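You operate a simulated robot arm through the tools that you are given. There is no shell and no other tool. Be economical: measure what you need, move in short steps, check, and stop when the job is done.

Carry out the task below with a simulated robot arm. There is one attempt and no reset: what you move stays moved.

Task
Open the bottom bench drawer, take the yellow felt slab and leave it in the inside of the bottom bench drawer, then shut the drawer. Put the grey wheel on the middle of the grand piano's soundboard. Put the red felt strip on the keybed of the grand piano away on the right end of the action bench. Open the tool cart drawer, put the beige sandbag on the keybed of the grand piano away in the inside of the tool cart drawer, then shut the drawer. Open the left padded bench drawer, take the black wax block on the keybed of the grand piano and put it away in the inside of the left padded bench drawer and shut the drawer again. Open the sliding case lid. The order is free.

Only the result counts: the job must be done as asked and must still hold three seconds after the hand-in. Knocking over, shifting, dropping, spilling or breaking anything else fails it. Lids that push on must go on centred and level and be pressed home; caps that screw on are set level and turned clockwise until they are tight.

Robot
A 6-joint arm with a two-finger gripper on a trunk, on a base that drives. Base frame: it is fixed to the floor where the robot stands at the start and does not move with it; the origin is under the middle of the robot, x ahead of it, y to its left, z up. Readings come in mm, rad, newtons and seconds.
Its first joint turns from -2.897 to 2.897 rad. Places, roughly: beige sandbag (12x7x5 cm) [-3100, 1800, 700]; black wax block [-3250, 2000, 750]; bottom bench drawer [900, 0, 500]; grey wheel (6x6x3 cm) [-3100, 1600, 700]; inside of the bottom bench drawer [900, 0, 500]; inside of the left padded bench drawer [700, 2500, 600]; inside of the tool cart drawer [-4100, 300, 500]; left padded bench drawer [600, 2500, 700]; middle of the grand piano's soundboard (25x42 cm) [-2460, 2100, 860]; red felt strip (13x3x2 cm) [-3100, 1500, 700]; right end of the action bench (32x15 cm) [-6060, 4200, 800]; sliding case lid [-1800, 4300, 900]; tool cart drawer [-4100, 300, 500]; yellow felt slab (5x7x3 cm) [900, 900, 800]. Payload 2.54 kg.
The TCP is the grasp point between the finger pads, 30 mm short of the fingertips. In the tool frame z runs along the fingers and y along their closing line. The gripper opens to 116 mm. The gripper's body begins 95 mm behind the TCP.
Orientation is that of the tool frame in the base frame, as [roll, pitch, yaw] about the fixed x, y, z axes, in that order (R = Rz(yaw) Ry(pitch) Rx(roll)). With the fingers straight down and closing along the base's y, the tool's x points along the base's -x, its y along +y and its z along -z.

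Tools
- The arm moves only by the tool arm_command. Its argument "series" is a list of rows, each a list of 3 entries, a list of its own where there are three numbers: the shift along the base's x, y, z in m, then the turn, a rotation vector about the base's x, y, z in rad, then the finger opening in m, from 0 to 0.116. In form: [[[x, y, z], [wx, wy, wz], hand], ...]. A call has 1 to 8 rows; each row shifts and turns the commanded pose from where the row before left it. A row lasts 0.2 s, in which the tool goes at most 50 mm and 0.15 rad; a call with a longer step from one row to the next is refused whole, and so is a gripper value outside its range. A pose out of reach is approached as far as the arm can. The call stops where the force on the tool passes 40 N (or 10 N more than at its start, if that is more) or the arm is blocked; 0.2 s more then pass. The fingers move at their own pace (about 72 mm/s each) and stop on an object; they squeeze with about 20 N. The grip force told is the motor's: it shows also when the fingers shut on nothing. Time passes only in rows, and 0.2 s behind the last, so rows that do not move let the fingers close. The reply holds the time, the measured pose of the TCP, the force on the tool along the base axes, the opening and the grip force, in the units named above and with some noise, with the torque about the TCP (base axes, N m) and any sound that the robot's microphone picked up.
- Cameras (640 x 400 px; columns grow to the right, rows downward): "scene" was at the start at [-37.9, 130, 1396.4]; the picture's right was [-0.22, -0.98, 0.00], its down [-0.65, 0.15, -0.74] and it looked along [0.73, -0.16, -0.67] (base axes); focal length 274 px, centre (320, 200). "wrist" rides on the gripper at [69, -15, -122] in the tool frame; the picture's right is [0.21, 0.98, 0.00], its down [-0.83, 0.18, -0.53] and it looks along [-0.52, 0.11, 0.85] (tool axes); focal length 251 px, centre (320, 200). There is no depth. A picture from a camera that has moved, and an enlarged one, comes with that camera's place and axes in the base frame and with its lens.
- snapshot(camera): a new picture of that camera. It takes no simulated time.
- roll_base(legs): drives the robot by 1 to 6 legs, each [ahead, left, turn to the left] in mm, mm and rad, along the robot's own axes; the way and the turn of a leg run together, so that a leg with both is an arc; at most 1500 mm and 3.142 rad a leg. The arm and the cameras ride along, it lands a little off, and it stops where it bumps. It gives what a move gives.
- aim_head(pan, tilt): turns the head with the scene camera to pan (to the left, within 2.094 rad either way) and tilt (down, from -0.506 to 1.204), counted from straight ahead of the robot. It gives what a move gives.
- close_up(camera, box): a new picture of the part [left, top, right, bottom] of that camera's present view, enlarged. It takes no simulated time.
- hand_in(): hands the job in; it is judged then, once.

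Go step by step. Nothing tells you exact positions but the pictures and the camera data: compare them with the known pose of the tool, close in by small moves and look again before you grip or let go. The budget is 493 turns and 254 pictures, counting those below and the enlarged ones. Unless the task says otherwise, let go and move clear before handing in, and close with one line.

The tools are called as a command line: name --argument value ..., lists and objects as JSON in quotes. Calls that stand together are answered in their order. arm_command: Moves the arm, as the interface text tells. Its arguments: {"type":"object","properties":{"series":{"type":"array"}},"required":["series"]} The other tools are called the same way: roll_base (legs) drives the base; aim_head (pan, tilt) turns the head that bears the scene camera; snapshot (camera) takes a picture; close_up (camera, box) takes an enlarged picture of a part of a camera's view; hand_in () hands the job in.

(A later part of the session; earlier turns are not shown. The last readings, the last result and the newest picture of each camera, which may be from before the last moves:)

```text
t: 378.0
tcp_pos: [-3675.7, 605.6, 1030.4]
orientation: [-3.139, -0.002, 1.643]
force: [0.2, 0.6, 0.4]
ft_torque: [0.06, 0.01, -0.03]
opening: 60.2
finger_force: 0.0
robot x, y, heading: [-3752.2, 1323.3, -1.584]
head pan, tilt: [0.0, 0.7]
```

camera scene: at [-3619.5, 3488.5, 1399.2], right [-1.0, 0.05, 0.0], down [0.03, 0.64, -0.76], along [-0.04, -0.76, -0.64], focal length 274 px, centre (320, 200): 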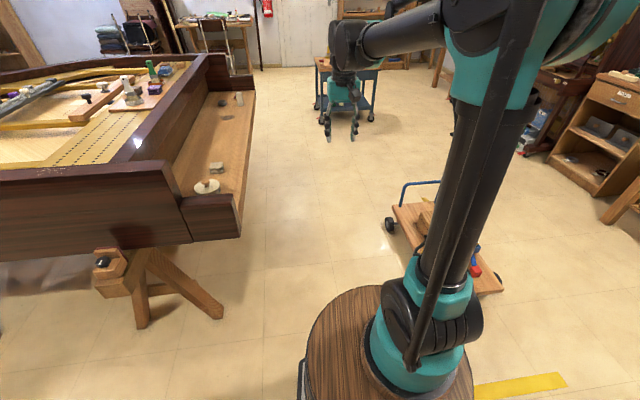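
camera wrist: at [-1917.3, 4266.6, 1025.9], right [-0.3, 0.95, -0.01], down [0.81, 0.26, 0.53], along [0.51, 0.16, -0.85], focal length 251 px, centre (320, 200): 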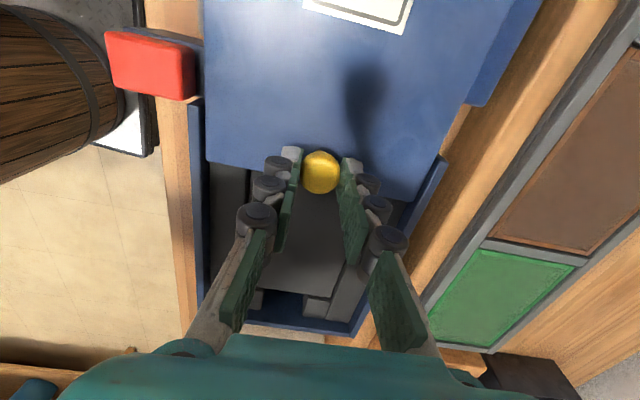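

roll_base --legs '[[80, -220, 0], [0, 0, 1.584], [-40, 330, 0]]'

arm_command --series '[[[0, 0, 0], [0, -0.15, 0], 0.09], [[0.03, 0, 0], [0, -0.15, 0], 0.09], [[0.04, 0, 0], [0, -0.15, 0], 0.09], [[0.04, 0, 0], [0, -0.15, 0], 0.09], [[0.04, 0, -0.02], [0, 0, 0], 0.09], [[0, 0, -0.045], [0, 0, 0], 0.09]]'

snapshot --camera "wrist"

snapshot --camera "scene"

```text
t: 385.4
tcp_pos: [-3305.6, 1681.5, 1030.8]
orientation: [-3.137, -0.002, -3.029]
force: [-0.1, 0.4, 0.5]
ft_torque: [0.01, 0.0, 0.03]
opening: 60.0
finger_force: 0.2
robot x, y, heading: [-4020.9, 1576.6, 0.021]
head pan, tilt: [0.0, 0.7]
```

```text
t: 386.8
tcp_pos: [-3155.5, 1683.1, 967.6]
orientation: [-3.062, 0.593, -3.004]
force: [0.2, -0.2, 0.3]
ft_torque: [0.02, -0.04, 0.0]
opening: 90.1
finger_force: 0.0
robot x, y, heading: [-4023.1, 1577.1, 0.033]
head pan, tilt: [0.0, 0.7]
```

```text
93 pictures are left
camera wrist: at [-3279.5, 1660.1, 1029.5], right [-0.27, 0.95, -0.19], down [0.36, 0.28, 0.89], along [0.89, 0.17, -0.41], focal length 251 px, centre (320, 200)
```

wrist: 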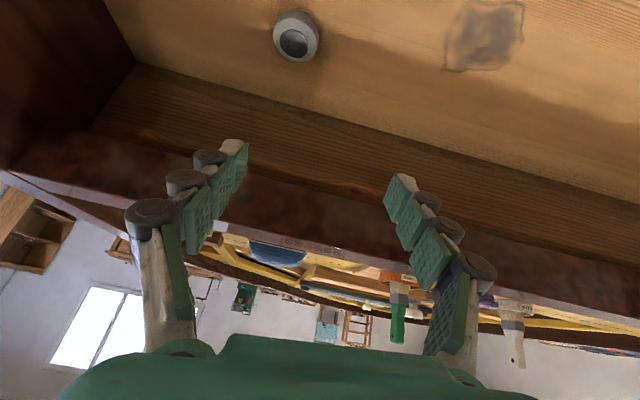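

```text
92 pictures are left
camera scene: at [-4060.5, 1724.8, 1399.2], right [0.03, -1.0, 0.0], down [-0.64, -0.02, -0.77], along [0.76, 0.02, -0.64], focal length 274 px, centre (320, 200)
```

scene: 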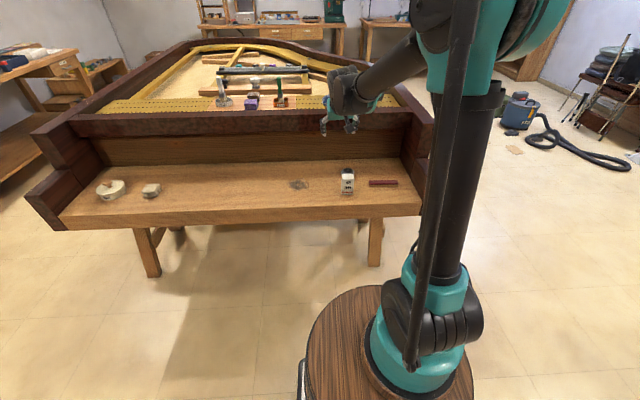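

The wheel is at about (-3059, 1627). I'll approach it along the tilted tool axis, clear of the white carton.

arm_command --series '[[[0.004, -0.022, -0.04], [0, 0, 0], 0.08], [[0.005, -0.022, -0.04], [0, 0, 0], 0.08], [[0.005, -0.023, -0.04], [0, 0, 0], 0.08], [[0, 0, -0.02], [0, 0, 0], 0.08]]'

snapshot --camera "wrist"

close_up --camera "scene" --box '[280, 100, 440, 210]'

```text
t: 387.8
tcp_pos: [-3142.8, 1614.1, 826.8]
orientation: [-3.062, 0.593, -3.002]
force: [-0.1, 0.1, -0.7]
ft_torque: [-0.01, -0.03, -0.02]
opening: 80.2
finger_force: 0.1
robot x, y, heading: [-4023.3, 1577.6, 0.022]
head pan, tilt: [0.0, 0.7]
```

```text
91 pictures are left
camera wrist: at [-3266.2, 1591.5, 890.5], right [-0.27, 0.95, -0.19], down [0.36, 0.28, 0.89], along [0.89, 0.17, -0.41], focal length 251 px, centre (320, 200)
```

wrist: 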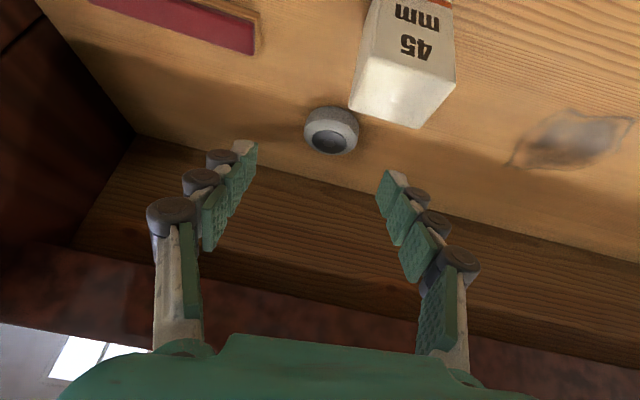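

```text
3.64 times, centred on (360, 155) of scene
camera zoom: at [-4060.4, 1724.8, 1399.2], right [0.03, -1.0, 0.0], down [-0.64, -0.02, -0.76], along [0.76, 0.02, -0.64], focal length 997 px, centre (174, 364)
```

zoom: 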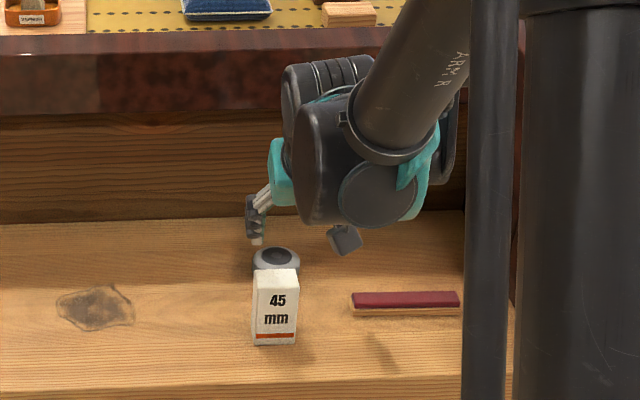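

The carton sits right in front of the wheel, so I'll turn the tool to come in from the -y side, where the hand and camera clear it.

arm_command --series '[[[0.005, -0.008, 0.01], [0, 0, 0.115], 0.08], [[0.006, -0.008, 0], [0, 0, 0.115], 0.08], [[0.006, -0.008, 0], [0, 0, 0.115], 0.08], [[0.006, -0.008, -0.009], [0, 0, 0.115], 0.08], [[0, 0, 0], [0, 0, 0], 0.08]]'

snapshot --camera "wrist"

```text
t: 389.0
tcp_pos: [-3119.6, 1583.3, 828.5]
orientation: [-3.061, 0.593, -2.544]
force: [0.1, 0.0, 0.4]
ft_torque: [0.0, -0.01, 0.0]
opening: 80.4
finger_force: 0.0
robot x, y, heading: [-4021.2, 1577.8, 0.029]
head pan, tilt: [0.0, 0.7]
```

```text
89 pictures are left
camera wrist: at [-3220.4, 1507.0, 890.3], right [-0.66, 0.73, -0.19], down [0.2, 0.41, 0.89], along [0.72, 0.55, -0.41], focal length 251 px, centre (320, 200)
```

wrist: 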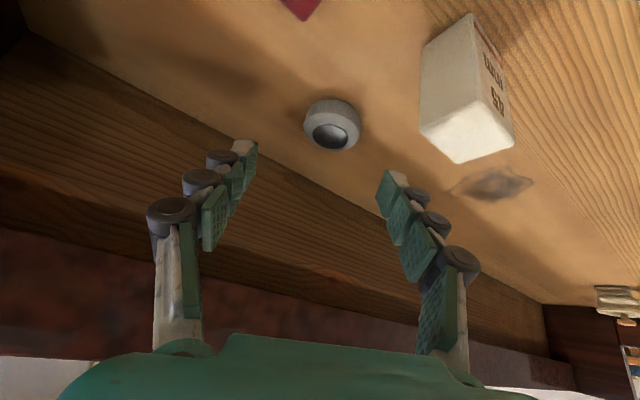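

arm_command --series '[[[0.016, 0.0115, -0.033], [0, 0, 0], 0.08], [[0.016, 0.0115, -0.033], [0, 0, 0], 0.08], [[0.0156, 0.011, -0.025], [0, 0, 0], 0.08]]'

snapshot --camera "wrist"

close_up --camera "scene" --box '[280, 100, 440, 210]'

```text
t: 389.8
tcp_pos: [-3069.9, 1617.7, 735.9]
orientation: [-3.062, 0.593, -2.545]
force: [-0.5, 0.2, -0.3]
ft_torque: [0.0, -0.02, -0.02]
opening: 80.4
finger_force: 0.0
robot x, y, heading: [-4022.7, 1578.6, 0.029]
head pan, tilt: [0.0, 0.7]
```

```text
88 pictures are left
camera wrist: at [-3170.3, 1541.7, 798.2], right [-0.66, 0.73, -0.19], down [0.2, 0.41, 0.89], along [0.73, 0.55, -0.41], focal length 251 px, centre (320, 200)
```

wrist: 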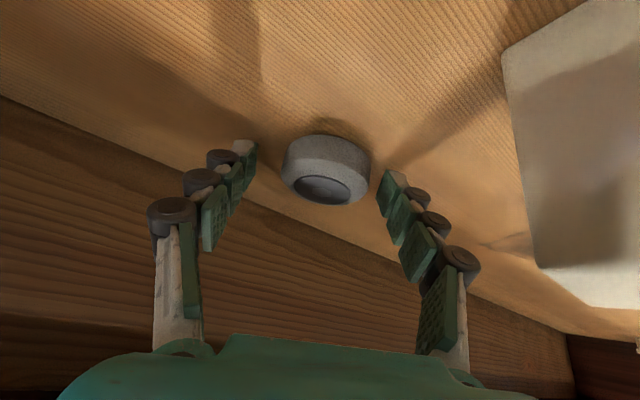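

```text
3.64 times, centred on (360, 155) of scene
camera zoom: at [-4060.4, 1724.7, 1399.2], right [0.03, -1.0, 0.0], down [-0.64, -0.02, -0.76], along [0.76, 0.02, -0.64], focal length 997 px, centre (174, 364)
```

zoom: 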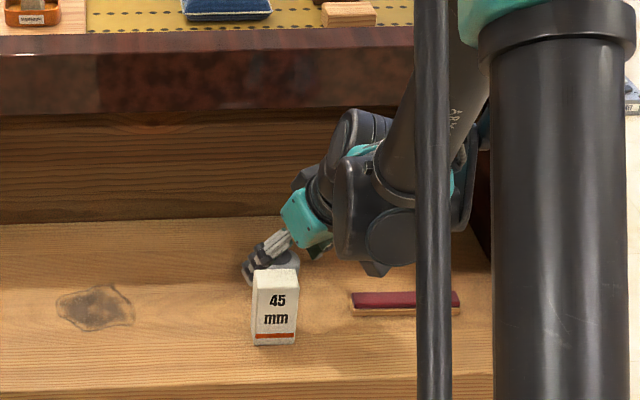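

arm_command --series '[[[0.001, 0.001, -0.006], [0, 0, 0], 0.075], [[0, 0, 0], [0, 0, 0], 0.04], [[0, 0, 0], [0, 0, 0], 0.0], [[0, 0, 0], [0, 0, 0], 0.0]]'

arm_command --series '[[[-0.0, 0, 0.02], [0, 0, 0], 0.0], [[-0.0, -0.0, 0.03], [0, 0, 0], 0.0], [[0, 0, 0.04], [0, 0, 0], 0.0]]'

snapshot --camera "wrist"

```text
t: 390.7
tcp_pos: [-3071.2, 1621.3, 731.1]
orientation: [-3.066, 0.597, -2.546]
force: [-10.0, 1.0, 22.4]
ft_torque: [0.53, 0.41, 0.13]
opening: 57.2
finger_force: 20.2
robot x, y, heading: [-4023.7, 1578.4, 0.026]
head pan, tilt: [0.0, 0.7]
stopped in row 4: the force on the tool passed its limit at 44 N (the readings are from after the stop); the commanded pose is now the measured one
```

```text
t: 391.5
tcp_pos: [-3068.6, 1621.5, 821.4]
orientation: [-3.064, 0.594, -2.544]
force: [0.6, 0.6, -1.1]
ft_torque: [-0.03, 0.08, -0.02]
opening: 56.7
finger_force: 20.0
robot x, y, heading: [-4024.4, 1577.0, 0.024]
head pan, tilt: [0.0, 0.7]
```

```text
86 pictures are left
camera wrist: at [-3169.5, 1545.2, 883.1], right [-0.66, 0.73, -0.18], down [0.2, 0.41, 0.89], along [0.72, 0.55, -0.41], focal length 251 px, centre (320, 200)
```

wrist: 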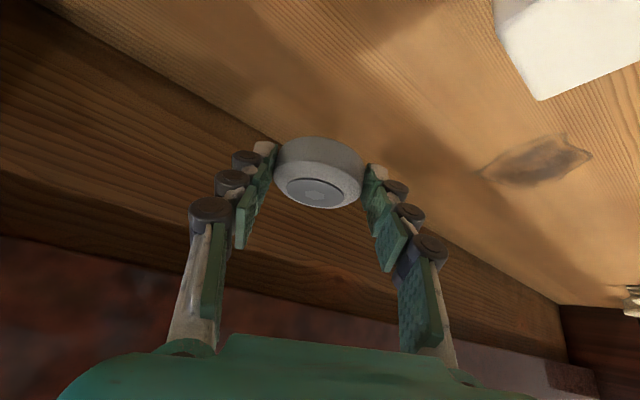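

The wheel is held. I'll stow it and drive back through the gap to the straight side of the piano.

arm_command --series '[[[0, 0, 0.045], [0, 0, 0], 0.0], [[-0.0, -0.0, 0.045], [0, 0, 0], 0.0], [[0, 0, 0.045], [0, 0, 0], 0.0], [[-0.02, 0, 0.04], [0, 0, -0.1], 0.0], [[-0.03, 0, 0.03], [0, 0, -0.12], 0.0], [[-0.04, 0, 0.02], [0, 0, -0.12], 0.0], [[-0.045, 0, 0], [0, 0, -0.12], 0.0], [[-0.045, 0, 0], [0, 0, -0.12], 0.0]]'

roll_base --legs '[[90, -330, 0], [0, 0, -1.597]]'

```text
t: 393.3
tcp_pos: [-3250.2, 1621.3, 1044.1]
orientation: [-3.062, 0.595, -3.126]
force: [0.8, 0.0, -1.4]
ft_torque: [-0.01, 0.05, -0.01]
opening: 57.0
finger_force: 20.0
robot x, y, heading: [-4021.9, 1579.1, 0.027]
head pan, tilt: [0.0, 0.7]
```

```text
t: 399.4
tcp_pos: [-3915.1, 481.1, 1044.7]
orientation: [-3.064, 0.595, 1.547]
force: [0.1, -0.2, -1.4]
ft_torque: [0.02, -0.03, -0.02]
opening: 57.0
finger_force: 19.2
robot x, y, heading: [-3924.5, 1251.0, -1.589]
head pan, tilt: [0.0, 0.7]
```

roll_base --legs '[[0, 0, 0.018], [0, 125, 0], [-600, 0, 0]]'

```text
t: 404.0
tcp_pos: [-3776.0, 1086.4, 1044.5]
orientation: [-3.063, 0.595, 1.565]
force: [-0.2, 0.3, -1.8]
ft_torque: [0.04, 0.03, -0.02]
opening: 57.0
finger_force: 19.8
robot x, y, heading: [-3802.4, 1856.2, -1.569]
head pan, tilt: [0.0, 0.7]
```

roll_base --legs '[[-800, 12, 0], [-800, 0, 0], [0, 660, 0], [0, 660, 0]]'

snapshot --camera "scene"

```text
t: 418.7
tcp_pos: [-2425.9, 2669.9, 1047.1]
orientation: [-3.063, 0.595, 1.563]
force: [0.0, 0.3, -0.9]
ft_torque: [0.04, -0.03, 0.0]
opening: 56.9
finger_force: 19.5
robot x, y, heading: [-2452.4, 3446.9, -1.567]
head pan, tilt: [0.0, 0.7]
```

```text
85 pictures are left
camera scene: at [-2300.8, 3477.4, 1399.2], right [-1.0, 0.0, 0.0], down [0.0, 0.64, -0.76], along [0.0, -0.76, -0.64], focal length 274 px, centre (320, 200)
```

scene: 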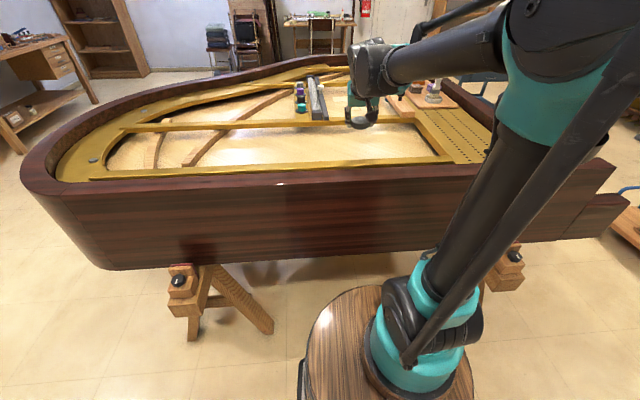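

roll_base --legs '[[130, 0, 0]]'

arm_command --series '[[[-0.004, -0.045, 0], [0, 0, 0], 0.0], [[-0.004, -0.045, 0], [0, 0, 0], 0.0], [[-0.004, -0.045, 0], [0, 0, 0], 0.0], [[-0.004, -0.045, 0], [0, 0, 0], 0.0], [[-0.004, -0.045, 0], [0, 0, 0], 0.0], [[-0.004, -0.045, 0], [0, 0, 0], 0.0]]'

snapshot --camera "wrist"

close_up --camera "scene" --box '[240, 60, 480, 200]'

```text
t: 420.0
tcp_pos: [-2426.3, 2539.9, 1044.7]
orientation: [-3.065, 0.595, 1.563]
force: [0.3, -0.1, -1.3]
ft_torque: [0.02, 0.0, 0.02]
opening: 56.6
finger_force: 19.9
robot x, y, heading: [-2451.9, 3311.0, -1.569]
head pan, tilt: [0.0, 0.7]
```

```text
t: 421.4
tcp_pos: [-2450.0, 2268.0, 1047.6]
orientation: [-3.064, 0.594, 1.565]
force: [-1.0, 0.7, -0.5]
ft_torque: [0.02, 0.01, -0.02]
opening: 56.6
finger_force: 19.4
robot x, y, heading: [-2451.3, 3310.2, -1.569]
head pan, tilt: [0.0, 0.7]
```

```text
84 pictures are left
camera wrist: at [-2454.6, 2394.5, 1108.9], right [0.97, 0.13, -0.18], down [0.22, -0.39, 0.89], along [0.04, -0.91, -0.41], focal length 251 px, centre (320, 200)
```

wrist: 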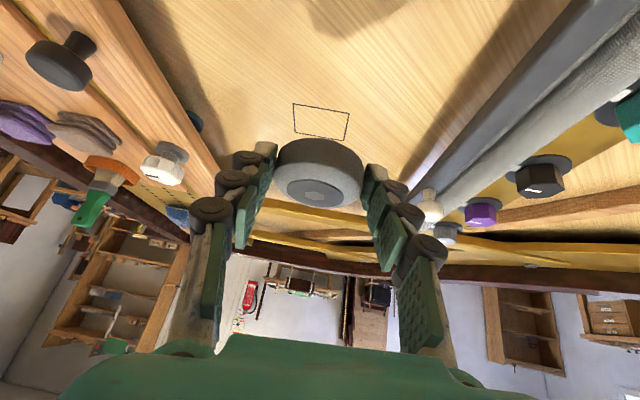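

```text
2.67 times, centred on (360, 130) of scene
camera zoom: at [-2300.6, 3347.2, 1399.1], right [-1.0, 0.0, 0.0], down [0.0, 0.64, -0.77], along [0.0, -0.77, -0.64], focal length 731 px, centre (213, 387)
```

zoom: 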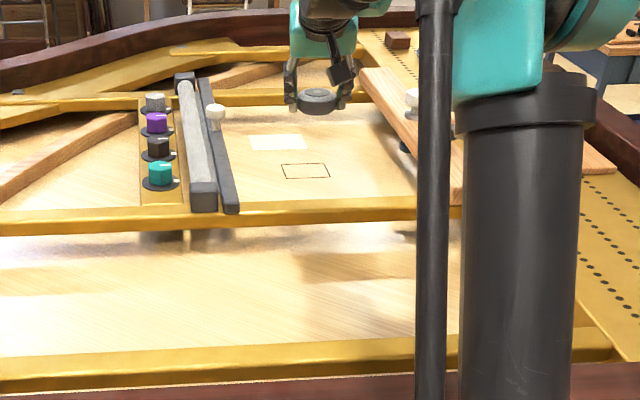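

The marked square on the soundboard is at (-2462, 2132, 879). I'll move the wheel over it and lower.

arm_command --series '[[[-0.004, -0.042, -0.01], [0, 0, 0], 0.0], [[-0.004, -0.042, -0.01], [0, 0, 0], 0.0], [[-0.003, -0.043, -0.01], [0, 0, 0], 0.0], [[0, 0, -0.035], [0, 0, 0], 0.0], [[0, 0, -0.03], [0, 0, 0], 0.0]]'

snapshot --camera "wrist"

close_up --camera "scene" --box '[260, 60, 440, 165]'

```text
t: 422.6
tcp_pos: [-2459.1, 2140.9, 947.8]
orientation: [-3.064, 0.596, 1.563]
force: [-1.0, 0.1, -1.6]
ft_torque: [0.03, 0.0, 0.0]
opening: 56.8
finger_force: 20.0
robot x, y, heading: [-2450.2, 3310.3, -1.568]
head pan, tilt: [0.0, 0.7]
```

```text
82 pictures are left
camera wrist: at [-2464.3, 2267.6, 1010.2], right [0.97, 0.13, -0.18], down [0.22, -0.39, 0.89], along [0.04, -0.91, -0.41], focal length 251 px, centre (320, 200)
```

wrist: 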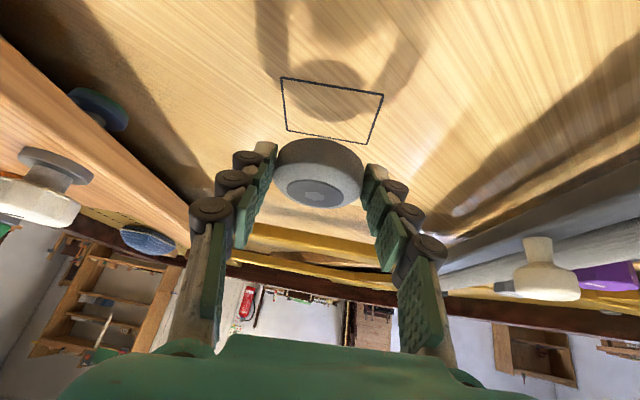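

```text
3.56 times, centred on (350, 112) of scene
camera zoom: at [-2300.7, 3346.8, 1399.2], right [-1.0, 0.0, 0.0], down [0.0, 0.64, -0.76], along [0.0, -0.76, -0.64], focal length 975 px, centre (213, 511)
```

zoom: 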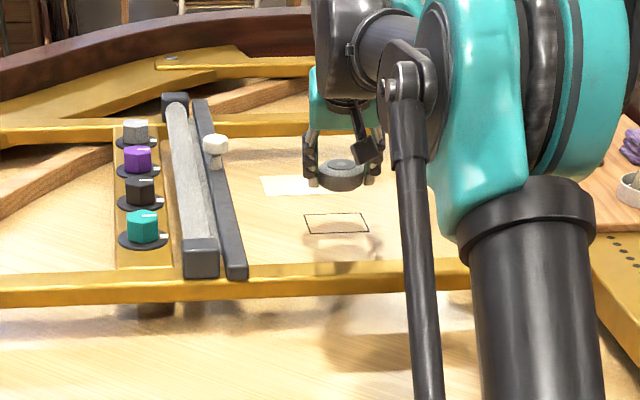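

arm_command --series '[[[-0.002, 0, -0.01], [0, 0, 0], 0.0], [[0, 0, -0.005], [0, 0, 0], 0.0], [[0, 0, -0.004], [0, 0, 0], 0.0], [[0, 0, -0.004], [0, 0, 0], 0.0], [[0, 0, -0.003], [0, 0, 0], 0.0]]'

```text
t: 423.8
tcp_pos: [-2462.0, 2141.8, 922.9]
orientation: [-3.065, 0.596, 1.564]
force: [0.8, -0.6, -2.7]
ft_torque: [0.01, 0.01, 0.0]
opening: 56.8
finger_force: 20.1
robot x, y, heading: [-2448.6, 3315.7, -1.565]
head pan, tilt: [0.0, 0.7]
```

arm_command --series '[[[0, 0, -0.003], [0, 0, 0], 0.0], [[0, 0, -0.003], [0, 0, 0], 0.0], [[0, 0, -0.003], [0, 0, 0], 0.0], [[0, 0, -0.003], [0, 0, 0], 0.0]]'

snapshot --camera "wrist"

```text
t: 424.8
tcp_pos: [-2464.1, 2142.7, 912.1]
orientation: [-3.064, 0.593, 1.562]
force: [0.3, 0.5, -1.5]
ft_torque: [0.02, 0.03, 0.0]
opening: 56.8
finger_force: 20.5
robot x, y, heading: [-2450.9, 3312.3, -1.572]
head pan, tilt: [0.0, 0.7]
```

```text
80 pictures are left
camera wrist: at [-2467.6, 2268.0, 974.8], right [0.97, 0.13, -0.18], down [0.22, -0.4, 0.89], along [0.04, -0.91, -0.41], focal length 251 px, centre (320, 200)
```

wrist: 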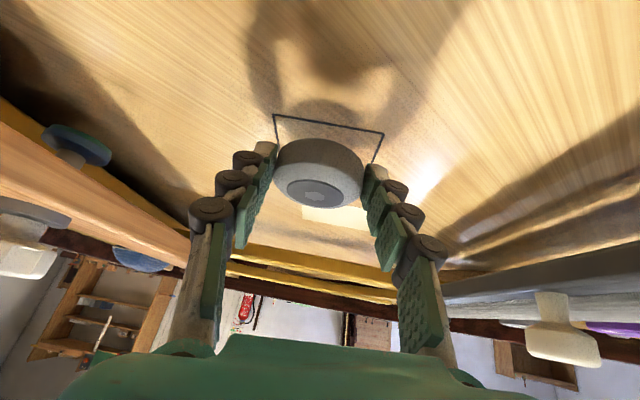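

arm_command --series '[[[0, 0, -0.004], [0, 0, 0], 0.0], [[0, 0, -0.003], [0, 0, 0], 0.0], [[0, 0, -0.003], [0, 0, 0], 0.0], [[0, 0, -0.003], [0, 0, 0], 0.0], [[0, 0, -0.003], [0, 0, 0], 0.0]]'

snapshot --camera "wrist"

```text
t: 426.0
tcp_pos: [-2462.7, 2142.3, 894.8]
orientation: [-3.066, 0.595, 1.563]
force: [-0.3, 0.0, -0.7]
ft_torque: [0.02, -0.03, 0.04]
opening: 56.5
finger_force: 20.1
robot x, y, heading: [-2451.2, 3314.4, -1.568]
head pan, tilt: [0.0, 0.7]
```

```text
79 pictures are left
camera wrist: at [-2466.8, 2267.8, 958.5], right [0.97, 0.13, -0.18], down [0.22, -0.4, 0.89], along [0.04, -0.91, -0.41], focal length 251 px, centre (320, 200)
```

wrist: 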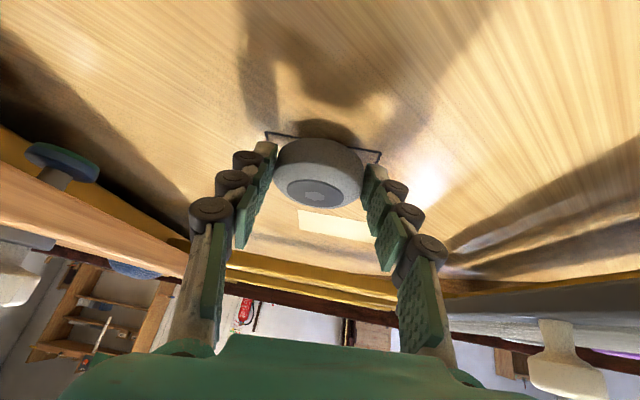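

arm_command --series '[[[0, 0, -0.003], [0, 0, 0], 0.0], [[0, 0, -0.003], [0, 0, 0], 0.0], [[0, 0, -0.003], [0, 0, 0], 0.0], [[0, 0, -0.003], [0, 0, 0], 0.0], [[0, 0, -0.003], [0, 0, 0], 0.0]]'

```text
t: 427.2
tcp_pos: [-2462.4, 2141.6, 886.4]
orientation: [-3.067, 0.602, 1.562]
force: [0.9, 9.9, 16.3]
ft_torque: [0.05, -0.57, 0.22]
opening: 57.0
finger_force: 19.6
robot x, y, heading: [-2449.7, 3315.5, -1.571]
head pan, tilt: [0.0, 0.7]
stopped in row 5: the force on the tool passed its limit at 44 N (the readings are from after the stop); the commanded pose is now the measured one
```

Contact. I'll ease, release, and back off along the tool axis.

arm_command --series '[[[0, 0, 0.002], [0, 0, 0], 0.0], [[0, 0, 0.001], [0, 0, 0], 0.07], [[0, 0, 0.001], [0, 0, 0], 0.08], [[0, 0.011, 0.0165], [0, 0, 0], 0.08], [[0, 0.02, 0.035], [0, 0, 0], 0.08], [[0, 0.025, 0.037], [0, 0, 0], 0.08], [[0, 0.025, 0.037], [0, 0, 0], 0.08]]'

snapshot --camera "wrist"

close_up --camera "scene" --box '[260, 60, 440, 165]'

```text
t: 428.8
tcp_pos: [-2463.7, 2220.9, 1012.5]
orientation: [-3.063, 0.602, 1.564]
force: [-0.3, -0.9, -0.5]
ft_torque: [0.06, 0.02, 0.01]
opening: 79.9
finger_force: 0.1
robot x, y, heading: [-2452.2, 3314.3, -1.57]
head pan, tilt: [0.0, 0.7]
```

```text
78 pictures are left
camera wrist: at [-2467.9, 2346.7, 1073.3], right [0.97, 0.13, -0.18], down [0.22, -0.39, 0.89], along [0.04, -0.91, -0.41], focal length 251 px, centre (320, 200)
```

wrist: 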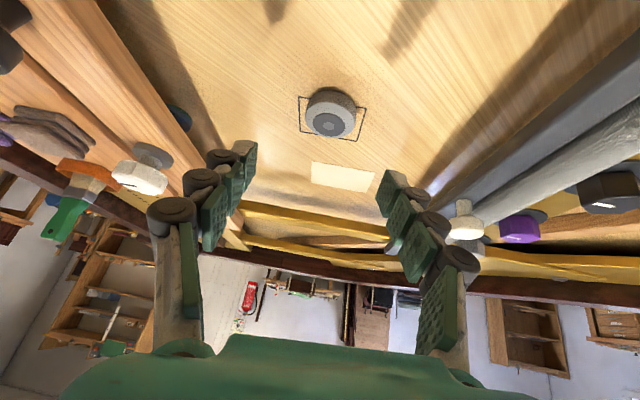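

```text
3.56 times, centred on (350, 112) of scene
camera zoom: at [-2300.7, 3346.2, 1399.2], right [-1.0, 0.0, 0.0], down [0.0, 0.64, -0.76], along [0.0, -0.76, -0.64], focal length 975 px, centre (213, 511)
```

zoom: 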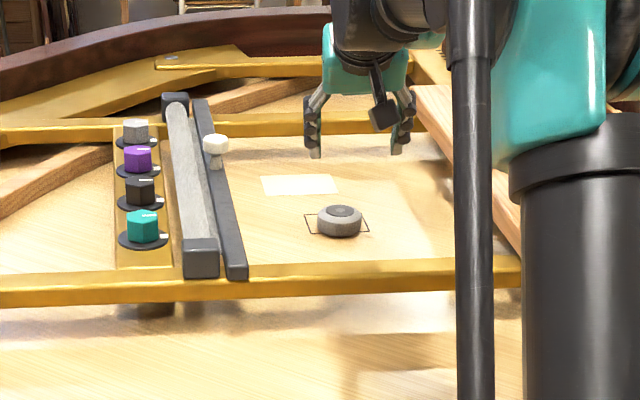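

The wheel lies flat inside the marked square. Now the red strip: I'll stow and go back through the gap, then reach it sideways.

arm_command --series '[[[0, 0.045, 0.01], [0.15, 0, 0], 0.06], [[0, 0.045, 0.01], [0.15, 0, 0], 0.06], [[0, 0.045, 0], [0.15, 0, 0], 0.06], [[0, 0.045, 0], [0.15, 0, 0], 0.06], [[0, 0.045, 0], [0, 0, 0], 0.06], [[0, 0.045, 0], [0, 0, 0], 0.06], [[0, 0.045, 0], [0, 0, 0], 0.06], [[0, 0.04, 0], [0, 0, 0], 0.06]]'

roll_base --legs '[[-145, 0, 0], [0, -670, 0], [0, -665, 0]]'

```text
t: 430.6
tcp_pos: [-2464.1, 2576.3, 1035.0]
orientation: [-3.061, 0.002, 1.564]
force: [-0.5, -1.1, 0.5]
ft_torque: [0.02, 0.02, 0.01]
opening: 60.1
finger_force: 0.0
robot x, y, heading: [-2448.3, 3311.3, -1.567]
head pan, tilt: [0.0, 0.7]
```

```text
t: 438.6
tcp_pos: [-3820.5, 2729.4, 1033.8]
orientation: [-3.062, 0.0, 1.557]
force: [0.3, 0.3, 0.4]
ft_torque: [-0.03, -0.02, 0.0]
opening: 60.0
finger_force: 0.0
robot x, y, heading: [-3799.6, 3467.1, -1.578]
head pan, tilt: [0.0, 0.7]
```

roll_base --legs '[[0, 0, 0.007], [900, 5, 0], [910, 15, 0]]'

aim_head --pan 1.3 --tilt 0.75

snapshot --camera "scene"

```text
t: 447.9
tcp_pos: [-3764.7, 942.3, 1033.5]
orientation: [-3.061, -0.001, 1.581]
force: [0.1, 0.4, -1.2]
ft_torque: [0.02, -0.03, 0.0]
opening: 60.3
finger_force: 0.1
robot x, y, heading: [-3761.2, 1681.5, -1.551]
head pan, tilt: [0.0, 0.7]
```

```text
t: 449.4
tcp_pos: [-3765.0, 942.8, 1034.0]
orientation: [-3.061, 0.001, 1.583]
force: [-0.6, -1.1, 0.2]
ft_torque: [-0.04, 0.01, 0.0]
opening: 60.1
finger_force: 0.2
robot x, y, heading: [-3763.4, 1677.3, -1.553]
head pan, tilt: [1.3, 0.75]
```

```text
76 pictures are left
camera scene: at [-3535.3, 1780.1, 1394.9], right [-0.25, -0.97, 0.0], down [-0.66, 0.17, -0.73], along [0.71, -0.18, -0.68], focal length 274 px, centre (320, 200)
```

scene: 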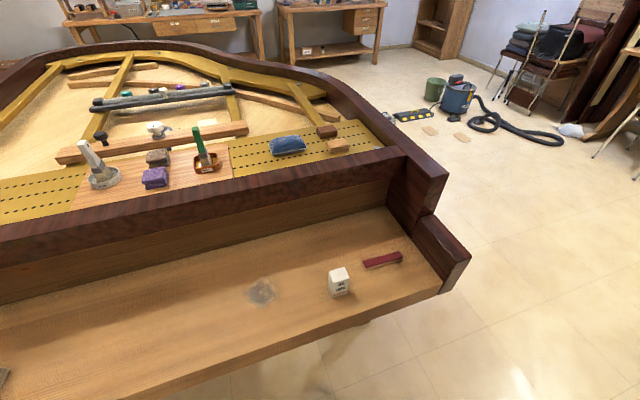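

The strip is at about (-3116, 1477). I'll swing the arm to the left over it.

arm_command --series '[[[0.0473, 0.0016, 0], [0, 0, 0], 0.06], [[0.0471, 0.0046, 0], [0, 0, 0], 0.06], [[0.0467, 0.0077, 0], [0, 0, 0], 0.06], [[0.0461, 0.0107, 0], [0, 0, 0], 0.06], [[0.0453, 0.0138, 0], [0, 0, 0], 0.06], [[0.0443, 0.0166, 0], [0, 0, 0], 0.06], [[0.0431, 0.0195, 0], [0, 0, 0], 0.06], [[0.0417, 0.0223, 0], [0, 0, 0], 0.06]]'

arm_command --series '[[[0.0402, 0.025, 0], [0, 0, 0], 0.06], [[0.0385, 0.0276, 0], [0, 0, 0], 0.06], [[0.0366, 0.03, 0], [0, 0, 0], 0.06], [[0.0345, 0.0324, 0], [0, 0, 0], 0.06], [[0.0323, 0.0345, 0], [0, 0, 0], 0.06], [[0.03, 0.0366, 0], [0, 0, 0], 0.06], [[0.0275, 0.0385, 0], [0, 0, 0], 0.06], [[0.015, 0.045, 0], [0, 0, 0], 0.06]]'

snapshot --camera "wrist"

```text
t: 451.2
tcp_pos: [-3403.4, 1038.9, 1033.0]
orientation: [-3.063, 0.0, 1.58]
force: [-0.3, 0.6, -0.6]
ft_torque: [-0.03, 0.02, -0.01]
opening: 60.2
finger_force: 0.0
robot x, y, heading: [-3765.0, 1678.7, -1.553]
head pan, tilt: [1.3, 0.75]
```

```text
t: 453.0
tcp_pos: [-3150.0, 1308.6, 1032.5]
orientation: [-3.061, 0.001, 1.578]
force: [-0.5, -0.7, 0.1]
ft_torque: [0.01, 0.02, 0.02]
opening: 60.2
finger_force: 0.0
robot x, y, heading: [-3767.4, 1679.0, -1.553]
head pan, tilt: [1.3, 0.75]
```

```text
75 pictures are left
camera wrist: at [-3154.3, 1376.8, 1155.7], right [0.97, 0.22, -0.08], down [0.23, -0.82, 0.52], along [0.05, -0.52, -0.85], focal length 251 px, centre (320, 200)
```

wrist: 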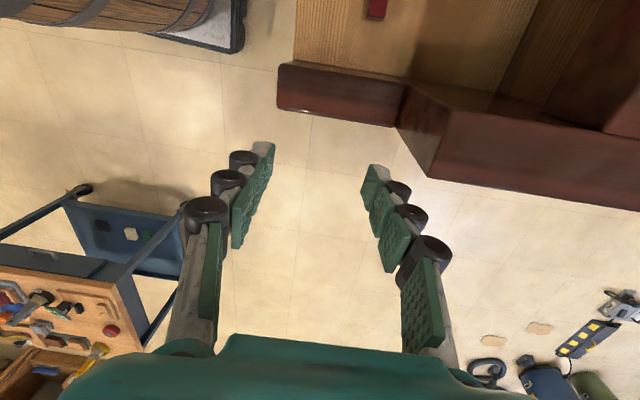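

arm_command --series '[[[0.0085, 0.042, 0], [0, -0.04, 0], 0.06], [[0.0085, 0.042, 0], [0, -0.04, 0], 0.06], [[0.0085, 0.042, -0.01], [0, 0, 0], 0.06], [[0.0085, 0.042, -0.02], [0, 0, 0], 0.06], [[0, 0, -0.045], [0, 0, 0], 0.06], [[0, 0, -0.045], [0, 0, 0], 0.06]]'

snapshot --camera "wrist"

close_up --camera "scene" --box '[300, 200, 460, 310]'

```text
t: 454.4
tcp_pos: [-3115.2, 1476.5, 912.1]
orientation: [3.141, 0.002, 1.581]
force: [0.0, 0.8, 0.2]
ft_torque: [0.03, -0.04, 0.02]
opening: 60.1
finger_force: 0.1
robot x, y, heading: [-3765.5, 1683.4, -1.55]
head pan, tilt: [1.3, 0.75]
```

```text
74 pictures are left
camera wrist: at [-3130.4, 1545.1, 1034.1], right [0.97, 0.23, 0.0], down [0.19, -0.82, 0.54], along [0.12, -0.52, -0.84], focal length 251 px, centre (320, 200)
```

wrist: 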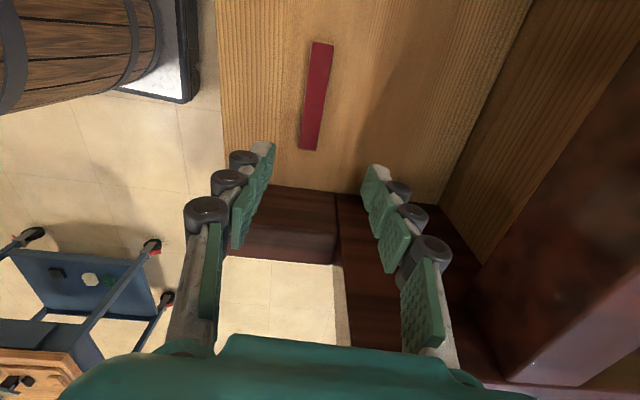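

```text
3.64 times, centred on (380, 255) of scene
camera zoom: at [-3535.2, 1780.2, 1394.9], right [-0.25, -0.97, 0.0], down [-0.66, 0.17, -0.73], along [0.71, -0.18, -0.68], focal length 997 px, centre (102, 0)
```

zoom: 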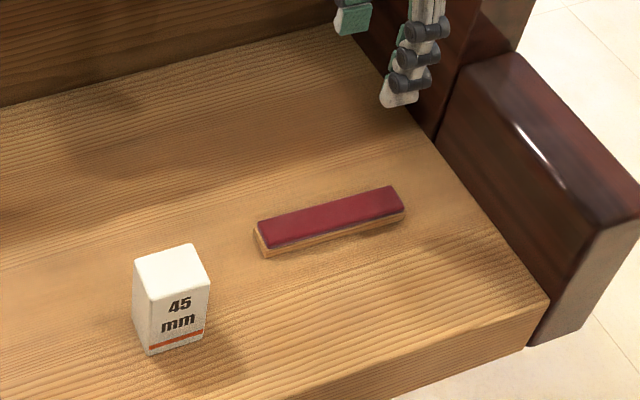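

arm_command --series '[[[-0.005, 0.008, -0.03], [0, 0, 0.07], 0.06], [[0, 0, -0.045], [0, 0, 0], 0.06], [[0, 0, -0.045], [0, 0, 0], 0.06], [[0, 0, -0.04], [0, 0, 0], 0.06], [[0, 0, -0.015], [0, 0, 0], 0.06]]'

snapshot --camera "wrist"

close_up --camera "scene" --box '[300, 200, 460, 310]'

```text
t: 455.6
tcp_pos: [-3120.2, 1484.9, 737.5]
orientation: [3.141, 0.001, 1.652]
force: [0.7, 0.4, 0.0]
ft_torque: [0.0, 0.04, -0.02]
opening: 60.0
finger_force: 0.1
robot x, y, heading: [-3766.1, 1679.4, -1.554]
head pan, tilt: [1.3, 0.75]
```

```text
72 pictures are left
camera wrist: at [-3139.8, 1553.0, 859.0], right [0.96, 0.29, 0.0], down [0.25, -0.81, 0.53], along [0.16, -0.51, -0.84], focal length 251 px, centre (320, 200)
```

wrist: 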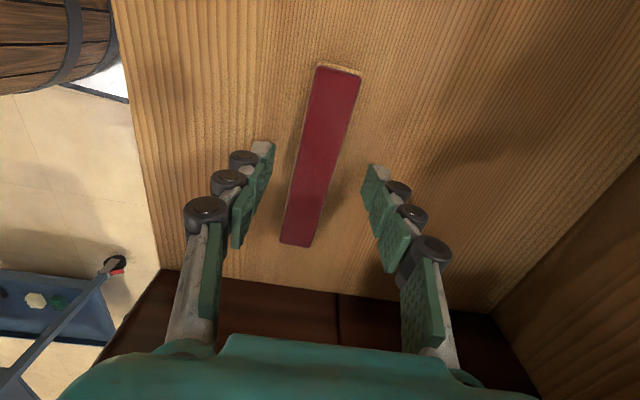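

```text
3.64 times, centred on (380, 255) of scene
camera zoom: at [-3535.1, 1780.2, 1394.9], right [-0.25, -0.97, 0.0], down [-0.66, 0.17, -0.73], along [0.71, -0.18, -0.68], focal length 997 px, centre (102, 0)
```

zoom: 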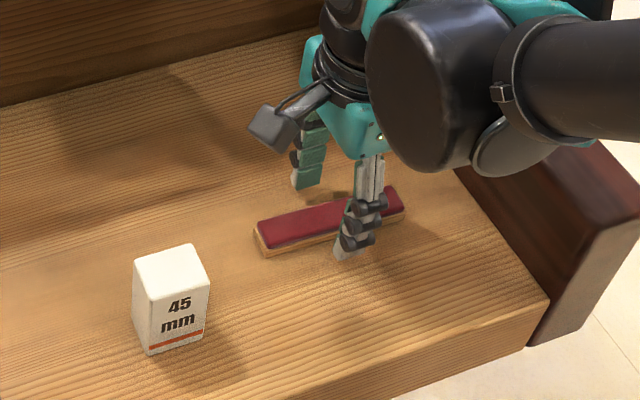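

arm_command --series '[[[0, 0.002, -0.008], [0, 0, 0], 0.05], [[0, 0, 0], [0, 0, 0], 0.035], [[0, 0, 0], [0, 0, 0], 0.02], [[0, 0, 0], [0, 0, 0], 0.0], [[0, 0, 0], [0, 0, 0], 0.0]]'

snapshot --camera "wrist"

```text
t: 456.8
tcp_pos: [-3120.3, 1485.5, 729.3]
orientation: [-3.141, 0.002, 1.653]
force: [0.6, 0.3, 6.1]
ft_torque: [0.02, -0.06, -0.02]
opening: 24.9
finger_force: 20.3
robot x, y, heading: [-3761.6, 1681.1, -1.555]
head pan, tilt: [1.3, 0.75]
```

```text
70 pictures are left
camera wrist: at [-3139.8, 1554.7, 851.4], right [0.96, 0.29, 0.0], down [0.25, -0.81, 0.53], along [0.16, -0.51, -0.84], focal length 251 px, centre (320, 200)
```

wrist: 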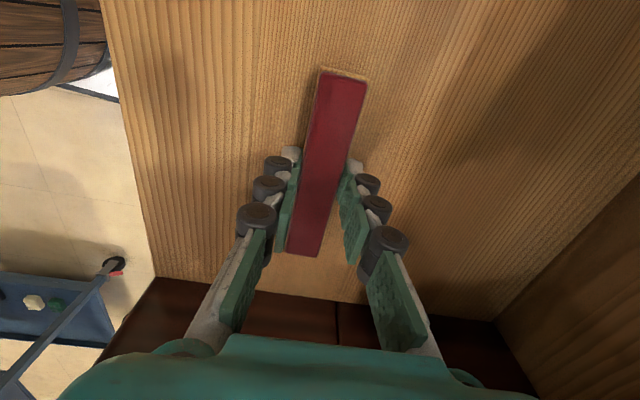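

Gripped at 25 mm. I'll lift and swing the arm back to the front.

arm_command --series '[[[0, 0, 0.03], [0, 0, 0], 0.0], [[0, 0, 0.045], [0, 0, 0], 0.0], [[0, 0, 0.045], [0, 0, 0], 0.0], [[0, 0, 0.045], [0, 0, 0], 0.0], [[0, 0, 0.045], [0, 0, 0], 0.0], [[0, 0, 0.045], [0, 0, 0], 0.0], [[-0.008, -0.035, 0.03], [0, 0, 0], 0.0], [[-0.008, -0.04, 0.02], [0, 0, 0], 0.0]]'

snapshot --camera "wrist"

arm_command --series '[[[-0.008, -0.045, 0], [0, 0, 0], 0.0], [[-0.008, -0.045, 0], [0, 0, 0], 0.0], [[-0.015, -0.045, 0], [0, 0, 0], 0.0], [[-0.0275, -0.0385, 0], [0, 0, 0], 0.0], [[-0.03, -0.0366, 0], [0, 0, 0], 0.0], [[-0.0323, -0.0345, 0], [0, 0, 0], 0.0], [[-0.0345, -0.0324, 0], [0, 0, 0], 0.0], [[-0.0366, -0.03, 0], [0, 0, 0], 0.0]]'

arm_command --series '[[[-0.0385, -0.0276, 0], [0, 0, 0], 0.0], [[-0.0402, -0.025, 0], [0, 0, 0], 0.0], [[-0.0417, -0.0223, 0], [0, 0, 0], 0.0], [[-0.0431, -0.0195, 0], [0, 0, 0], 0.0], [[-0.0443, -0.0166, 0], [0, 0, 0], 0.0], [[-0.0453, -0.0138, 0], [0, 0, 0], 0.0], [[-0.0461, -0.0107, 0], [0, 0, 0], 0.0], [[-0.0467, -0.0077, 0], [0, 0, 0], 0.0]]'

```text
t: 458.6
tcp_pos: [-3136.6, 1411.7, 1033.8]
orientation: [3.141, 0.001, 1.651]
force: [0.8, 0.2, -0.2]
ft_torque: [-0.03, 0.03, 0.05]
opening: 24.6
finger_force: 19.8
robot x, y, heading: [-3763.3, 1676.1, -1.554]
head pan, tilt: [1.3, 0.75]
```

```text
69 pictures are left
camera wrist: at [-3156.9, 1480.2, 1155.9], right [0.96, 0.29, 0.0], down [0.25, -0.81, 0.54], along [0.16, -0.51, -0.84], focal length 251 px, centre (320, 200)
```

wrist: 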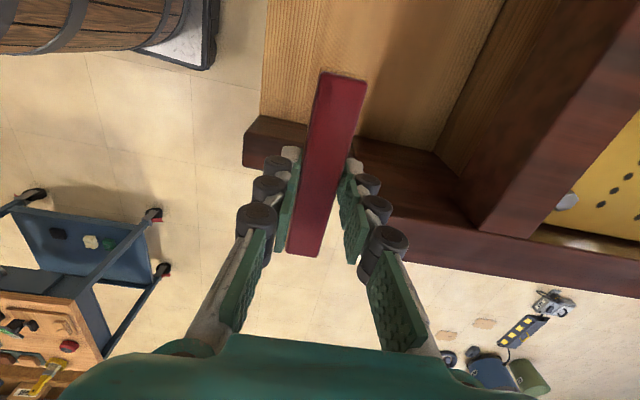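

```text
t: 460.4
tcp_pos: [-3329.2, 1104.2, 1035.1]
orientation: [-3.14, 0.001, 1.652]
force: [0.0, -0.2, 0.0]
ft_torque: [-0.04, 0.05, 0.01]
opening: 24.6
finger_force: 19.6
robot x, y, heading: [-3760.7, 1682.0, -1.554]
head pan, tilt: [1.3, 0.75]
```

```text
t: 462.2
tcp_pos: [-3671.2, 960.9, 1036.4]
orientation: [-3.141, 0.002, 1.655]
force: [0.8, 0.0, -0.6]
ft_torque: [-0.01, 0.03, -0.01]
opening: 24.9
finger_force: 19.8
robot x, y, heading: [-3763.9, 1683.0, -1.552]
head pan, tilt: [1.3, 0.75]
```

I'll back out of the gap and turn to face the action bench.

roll_base --legs '[[0, 0, -0.018], [-800, -25, 0], [-720, 0, 0], [0, 0, -1.571]]'

aim_head --pan -0.3 --tilt 0.45

snapshot --camera "scene"

```text
t: 474.1
tcp_pos: [-4513.7, 3092.3, 1036.5]
orientation: [3.141, 0.002, 0.08]
force: [0.0, 0.5, -0.7]
ft_torque: [0.01, -0.04, 0.0]
opening: 24.7
finger_force: 20.5
robot x, y, heading: [-3797.3, 3180.7, -3.125]
head pan, tilt: [1.3, 0.75]
```

```text
t: 475.7
tcp_pos: [-4512.9, 3091.1, 1036.4]
orientation: [3.141, 0.0, 0.08]
force: [-1.2, 0.1, -0.1]
ft_torque: [0.03, 0.02, 0.0]
opening: 24.4
finger_force: 19.8
robot x, y, heading: [-3798.3, 3182.2, -3.123]
head pan, tilt: [-0.3, 0.45]
```

```text
68 pictures are left
camera scene: at [-3761.0, 3060.1, 1421.3], right [0.28, 0.96, 0.0], down [0.42, -0.12, -0.9], along [-0.86, 0.25, -0.44], focal length 274 px, centre (320, 200)
```

scene: 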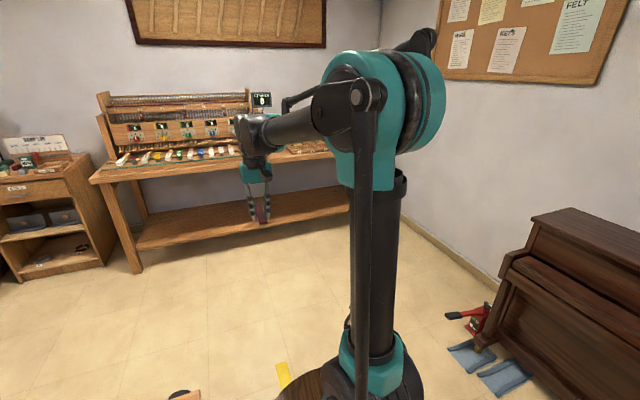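

roll_base --legs '[[700, 0, -0.018], [550, 0, 0]]'

aim_head --pan -0.6 --tilt 0.5

snapshot --camera "scene"

```text
t: 482.2
tcp_pos: [-5740.7, 3111.7, 1037.2]
orientation: [-3.141, 0.003, 0.053]
force: [0.1, 0.3, -0.1]
ft_torque: [0.01, 0.06, 0.01]
opening: 24.5
finger_force: 20.1
robot x, y, heading: [-5021.6, 3186.3, 3.134]
head pan, tilt: [-0.3, 0.45]
```

```text
t: 483.0
tcp_pos: [-5741.0, 3112.9, 1034.7]
orientation: [-3.141, 0.002, 0.052]
force: [0.3, 0.2, 0.0]
ft_torque: [-0.01, -0.02, -0.04]
opening: 24.5
finger_force: 20.9
robot x, y, heading: [-5019.6, 3185.3, 3.134]
head pan, tilt: [-0.6, 0.499]
```

```text
67 pictures are left
camera scene: at [-4975.9, 3084.3, 1416.9], right [0.57, 0.82, 0.0], down [0.39, -0.27, -0.88], along [-0.72, 0.5, -0.48], focal length 274 px, centre (320, 200)
```

scene: 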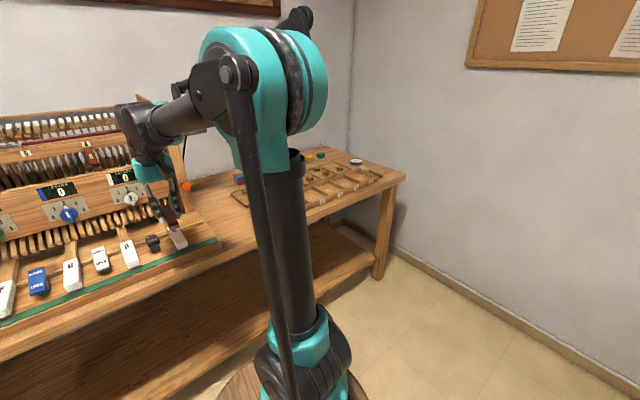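

roll_base --legs '[[110, 0, 0.007], [0, -700, 0]]'

aim_head --pan -0.05 --tilt 0.6

snapshot --camera "scene"

snapshot --camera "wrist"

```text
t: 487.6
tcp_pos: [-5849.7, 3797.7, 1035.6]
orientation: [-3.141, 0.001, 0.057]
force: [-0.6, -0.2, -0.5]
ft_torque: [0.02, 0.01, -0.03]
opening: 24.7
finger_force: 20.4
robot x, y, heading: [-5131.5, 3871.9, 3.134]
head pan, tilt: [-0.6, 0.499]
```

```text
t: 488.6
tcp_pos: [-5850.9, 3797.4, 1036.3]
orientation: [-3.14, 0.001, 0.057]
force: [0.1, -0.5, -0.8]
ft_torque: [-0.01, 0.01, -0.03]
opening: 24.6
finger_force: 20.4
robot x, y, heading: [-5128.5, 3874.7, 3.138]
head pan, tilt: [-0.051, 0.6]
```

```text
66 pictures are left
camera scene: at [-5098.6, 3727.4, 1407.8], right [0.06, 1.0, 0.0], down [0.56, -0.03, -0.83], along [-0.82, 0.05, -0.56], focal length 274 px, centre (320, 200)
```

scene: 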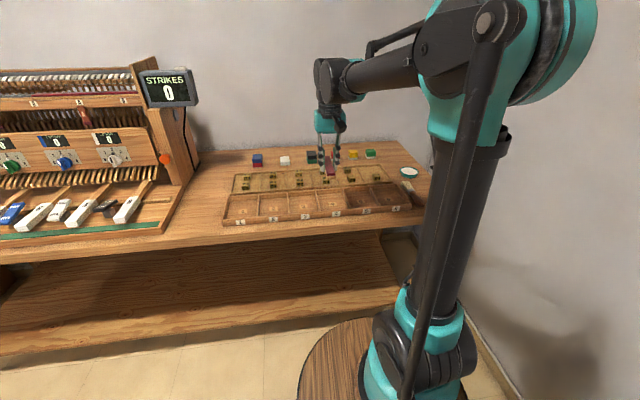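

```text
65 pictures are left
camera wrist: at [-5781.4, 3817.1, 1157.5], right [0.27, -0.96, 0.0], down [-0.81, -0.23, 0.54], along [-0.52, -0.14, -0.84], focal length 251 px, centre (320, 200)
```

wrist: 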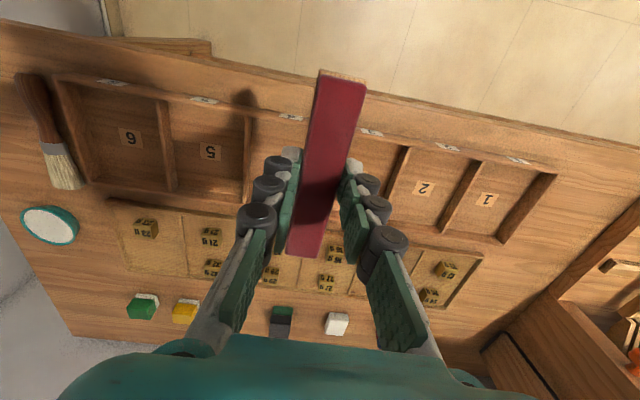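

The bench's right end (y≈4130 to 4280) holds a brush and a dish, so I need the free spot beside them. I'll move over for a closer look.

arm_command --series '[[[-0.012, 0.045, 0], [0, 0, 0], 0.0], [[-0.012, 0.045, 0], [0, 0, 0], 0.0], [[-0.012, 0.045, 0], [0, 0, 0], 0.0], [[-0.012, 0.045, 0], [0, 0, 0], 0.0], [[-0.012, 0.045, 0], [0, 0, 0], 0.0], [[-0.012, 0.045, 0], [0, 0, 0], 0.0], [[-0.012, 0.045, 0], [0, 0, 0], 0.0], [[-0.012, 0.045, 0], [0, 0, 0], 0.0]]'

snapshot --camera "wrist"

close_up --camera "scene" --box '[330, 130, 470, 230]'

```text
t: 490.4
tcp_pos: [-5947.7, 4157.8, 1034.3]
orientation: [-3.142, 0.003, 0.058]
force: [0.4, -1.4, 0.6]
ft_torque: [0.03, 0.04, 0.0]
opening: 24.8
finger_force: 20.2
robot x, y, heading: [-5131.3, 3875.8, 3.141]
head pan, tilt: [-0.051, 0.6]
```

```text
64 pictures are left
camera wrist: at [-5878.8, 4176.3, 1156.3], right [0.27, -0.96, 0.0], down [-0.81, -0.23, 0.54], along [-0.52, -0.14, -0.84], focal length 251 px, centre (320, 200)
```

wrist: 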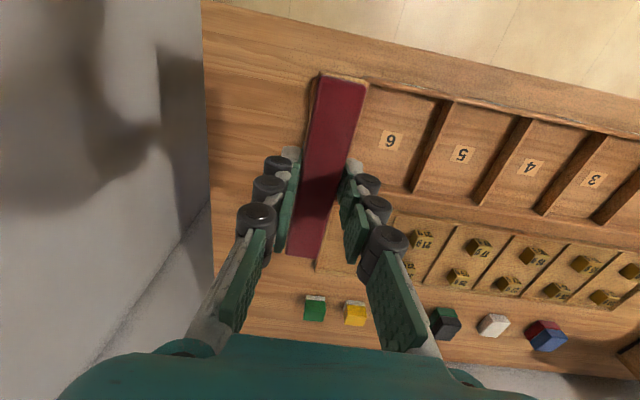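

```text
4.00 times, centred on (400, 180) of scene
camera zoom: at [-5098.3, 3727.0, 1407.8], right [0.06, 1.0, 0.0], down [0.56, -0.03, -0.83], along [-0.82, 0.05, -0.56], focal length 1097 px, centre (0, 280)
```

zoom: 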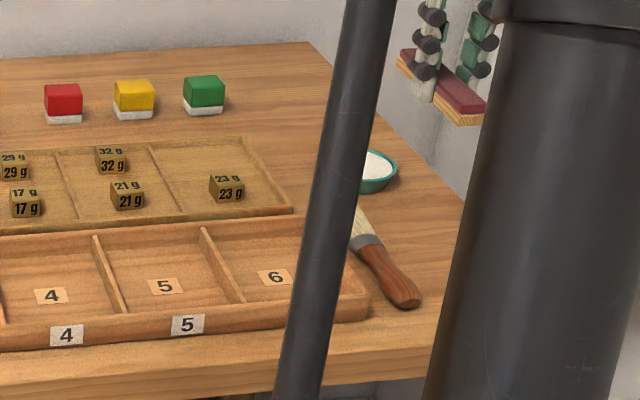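

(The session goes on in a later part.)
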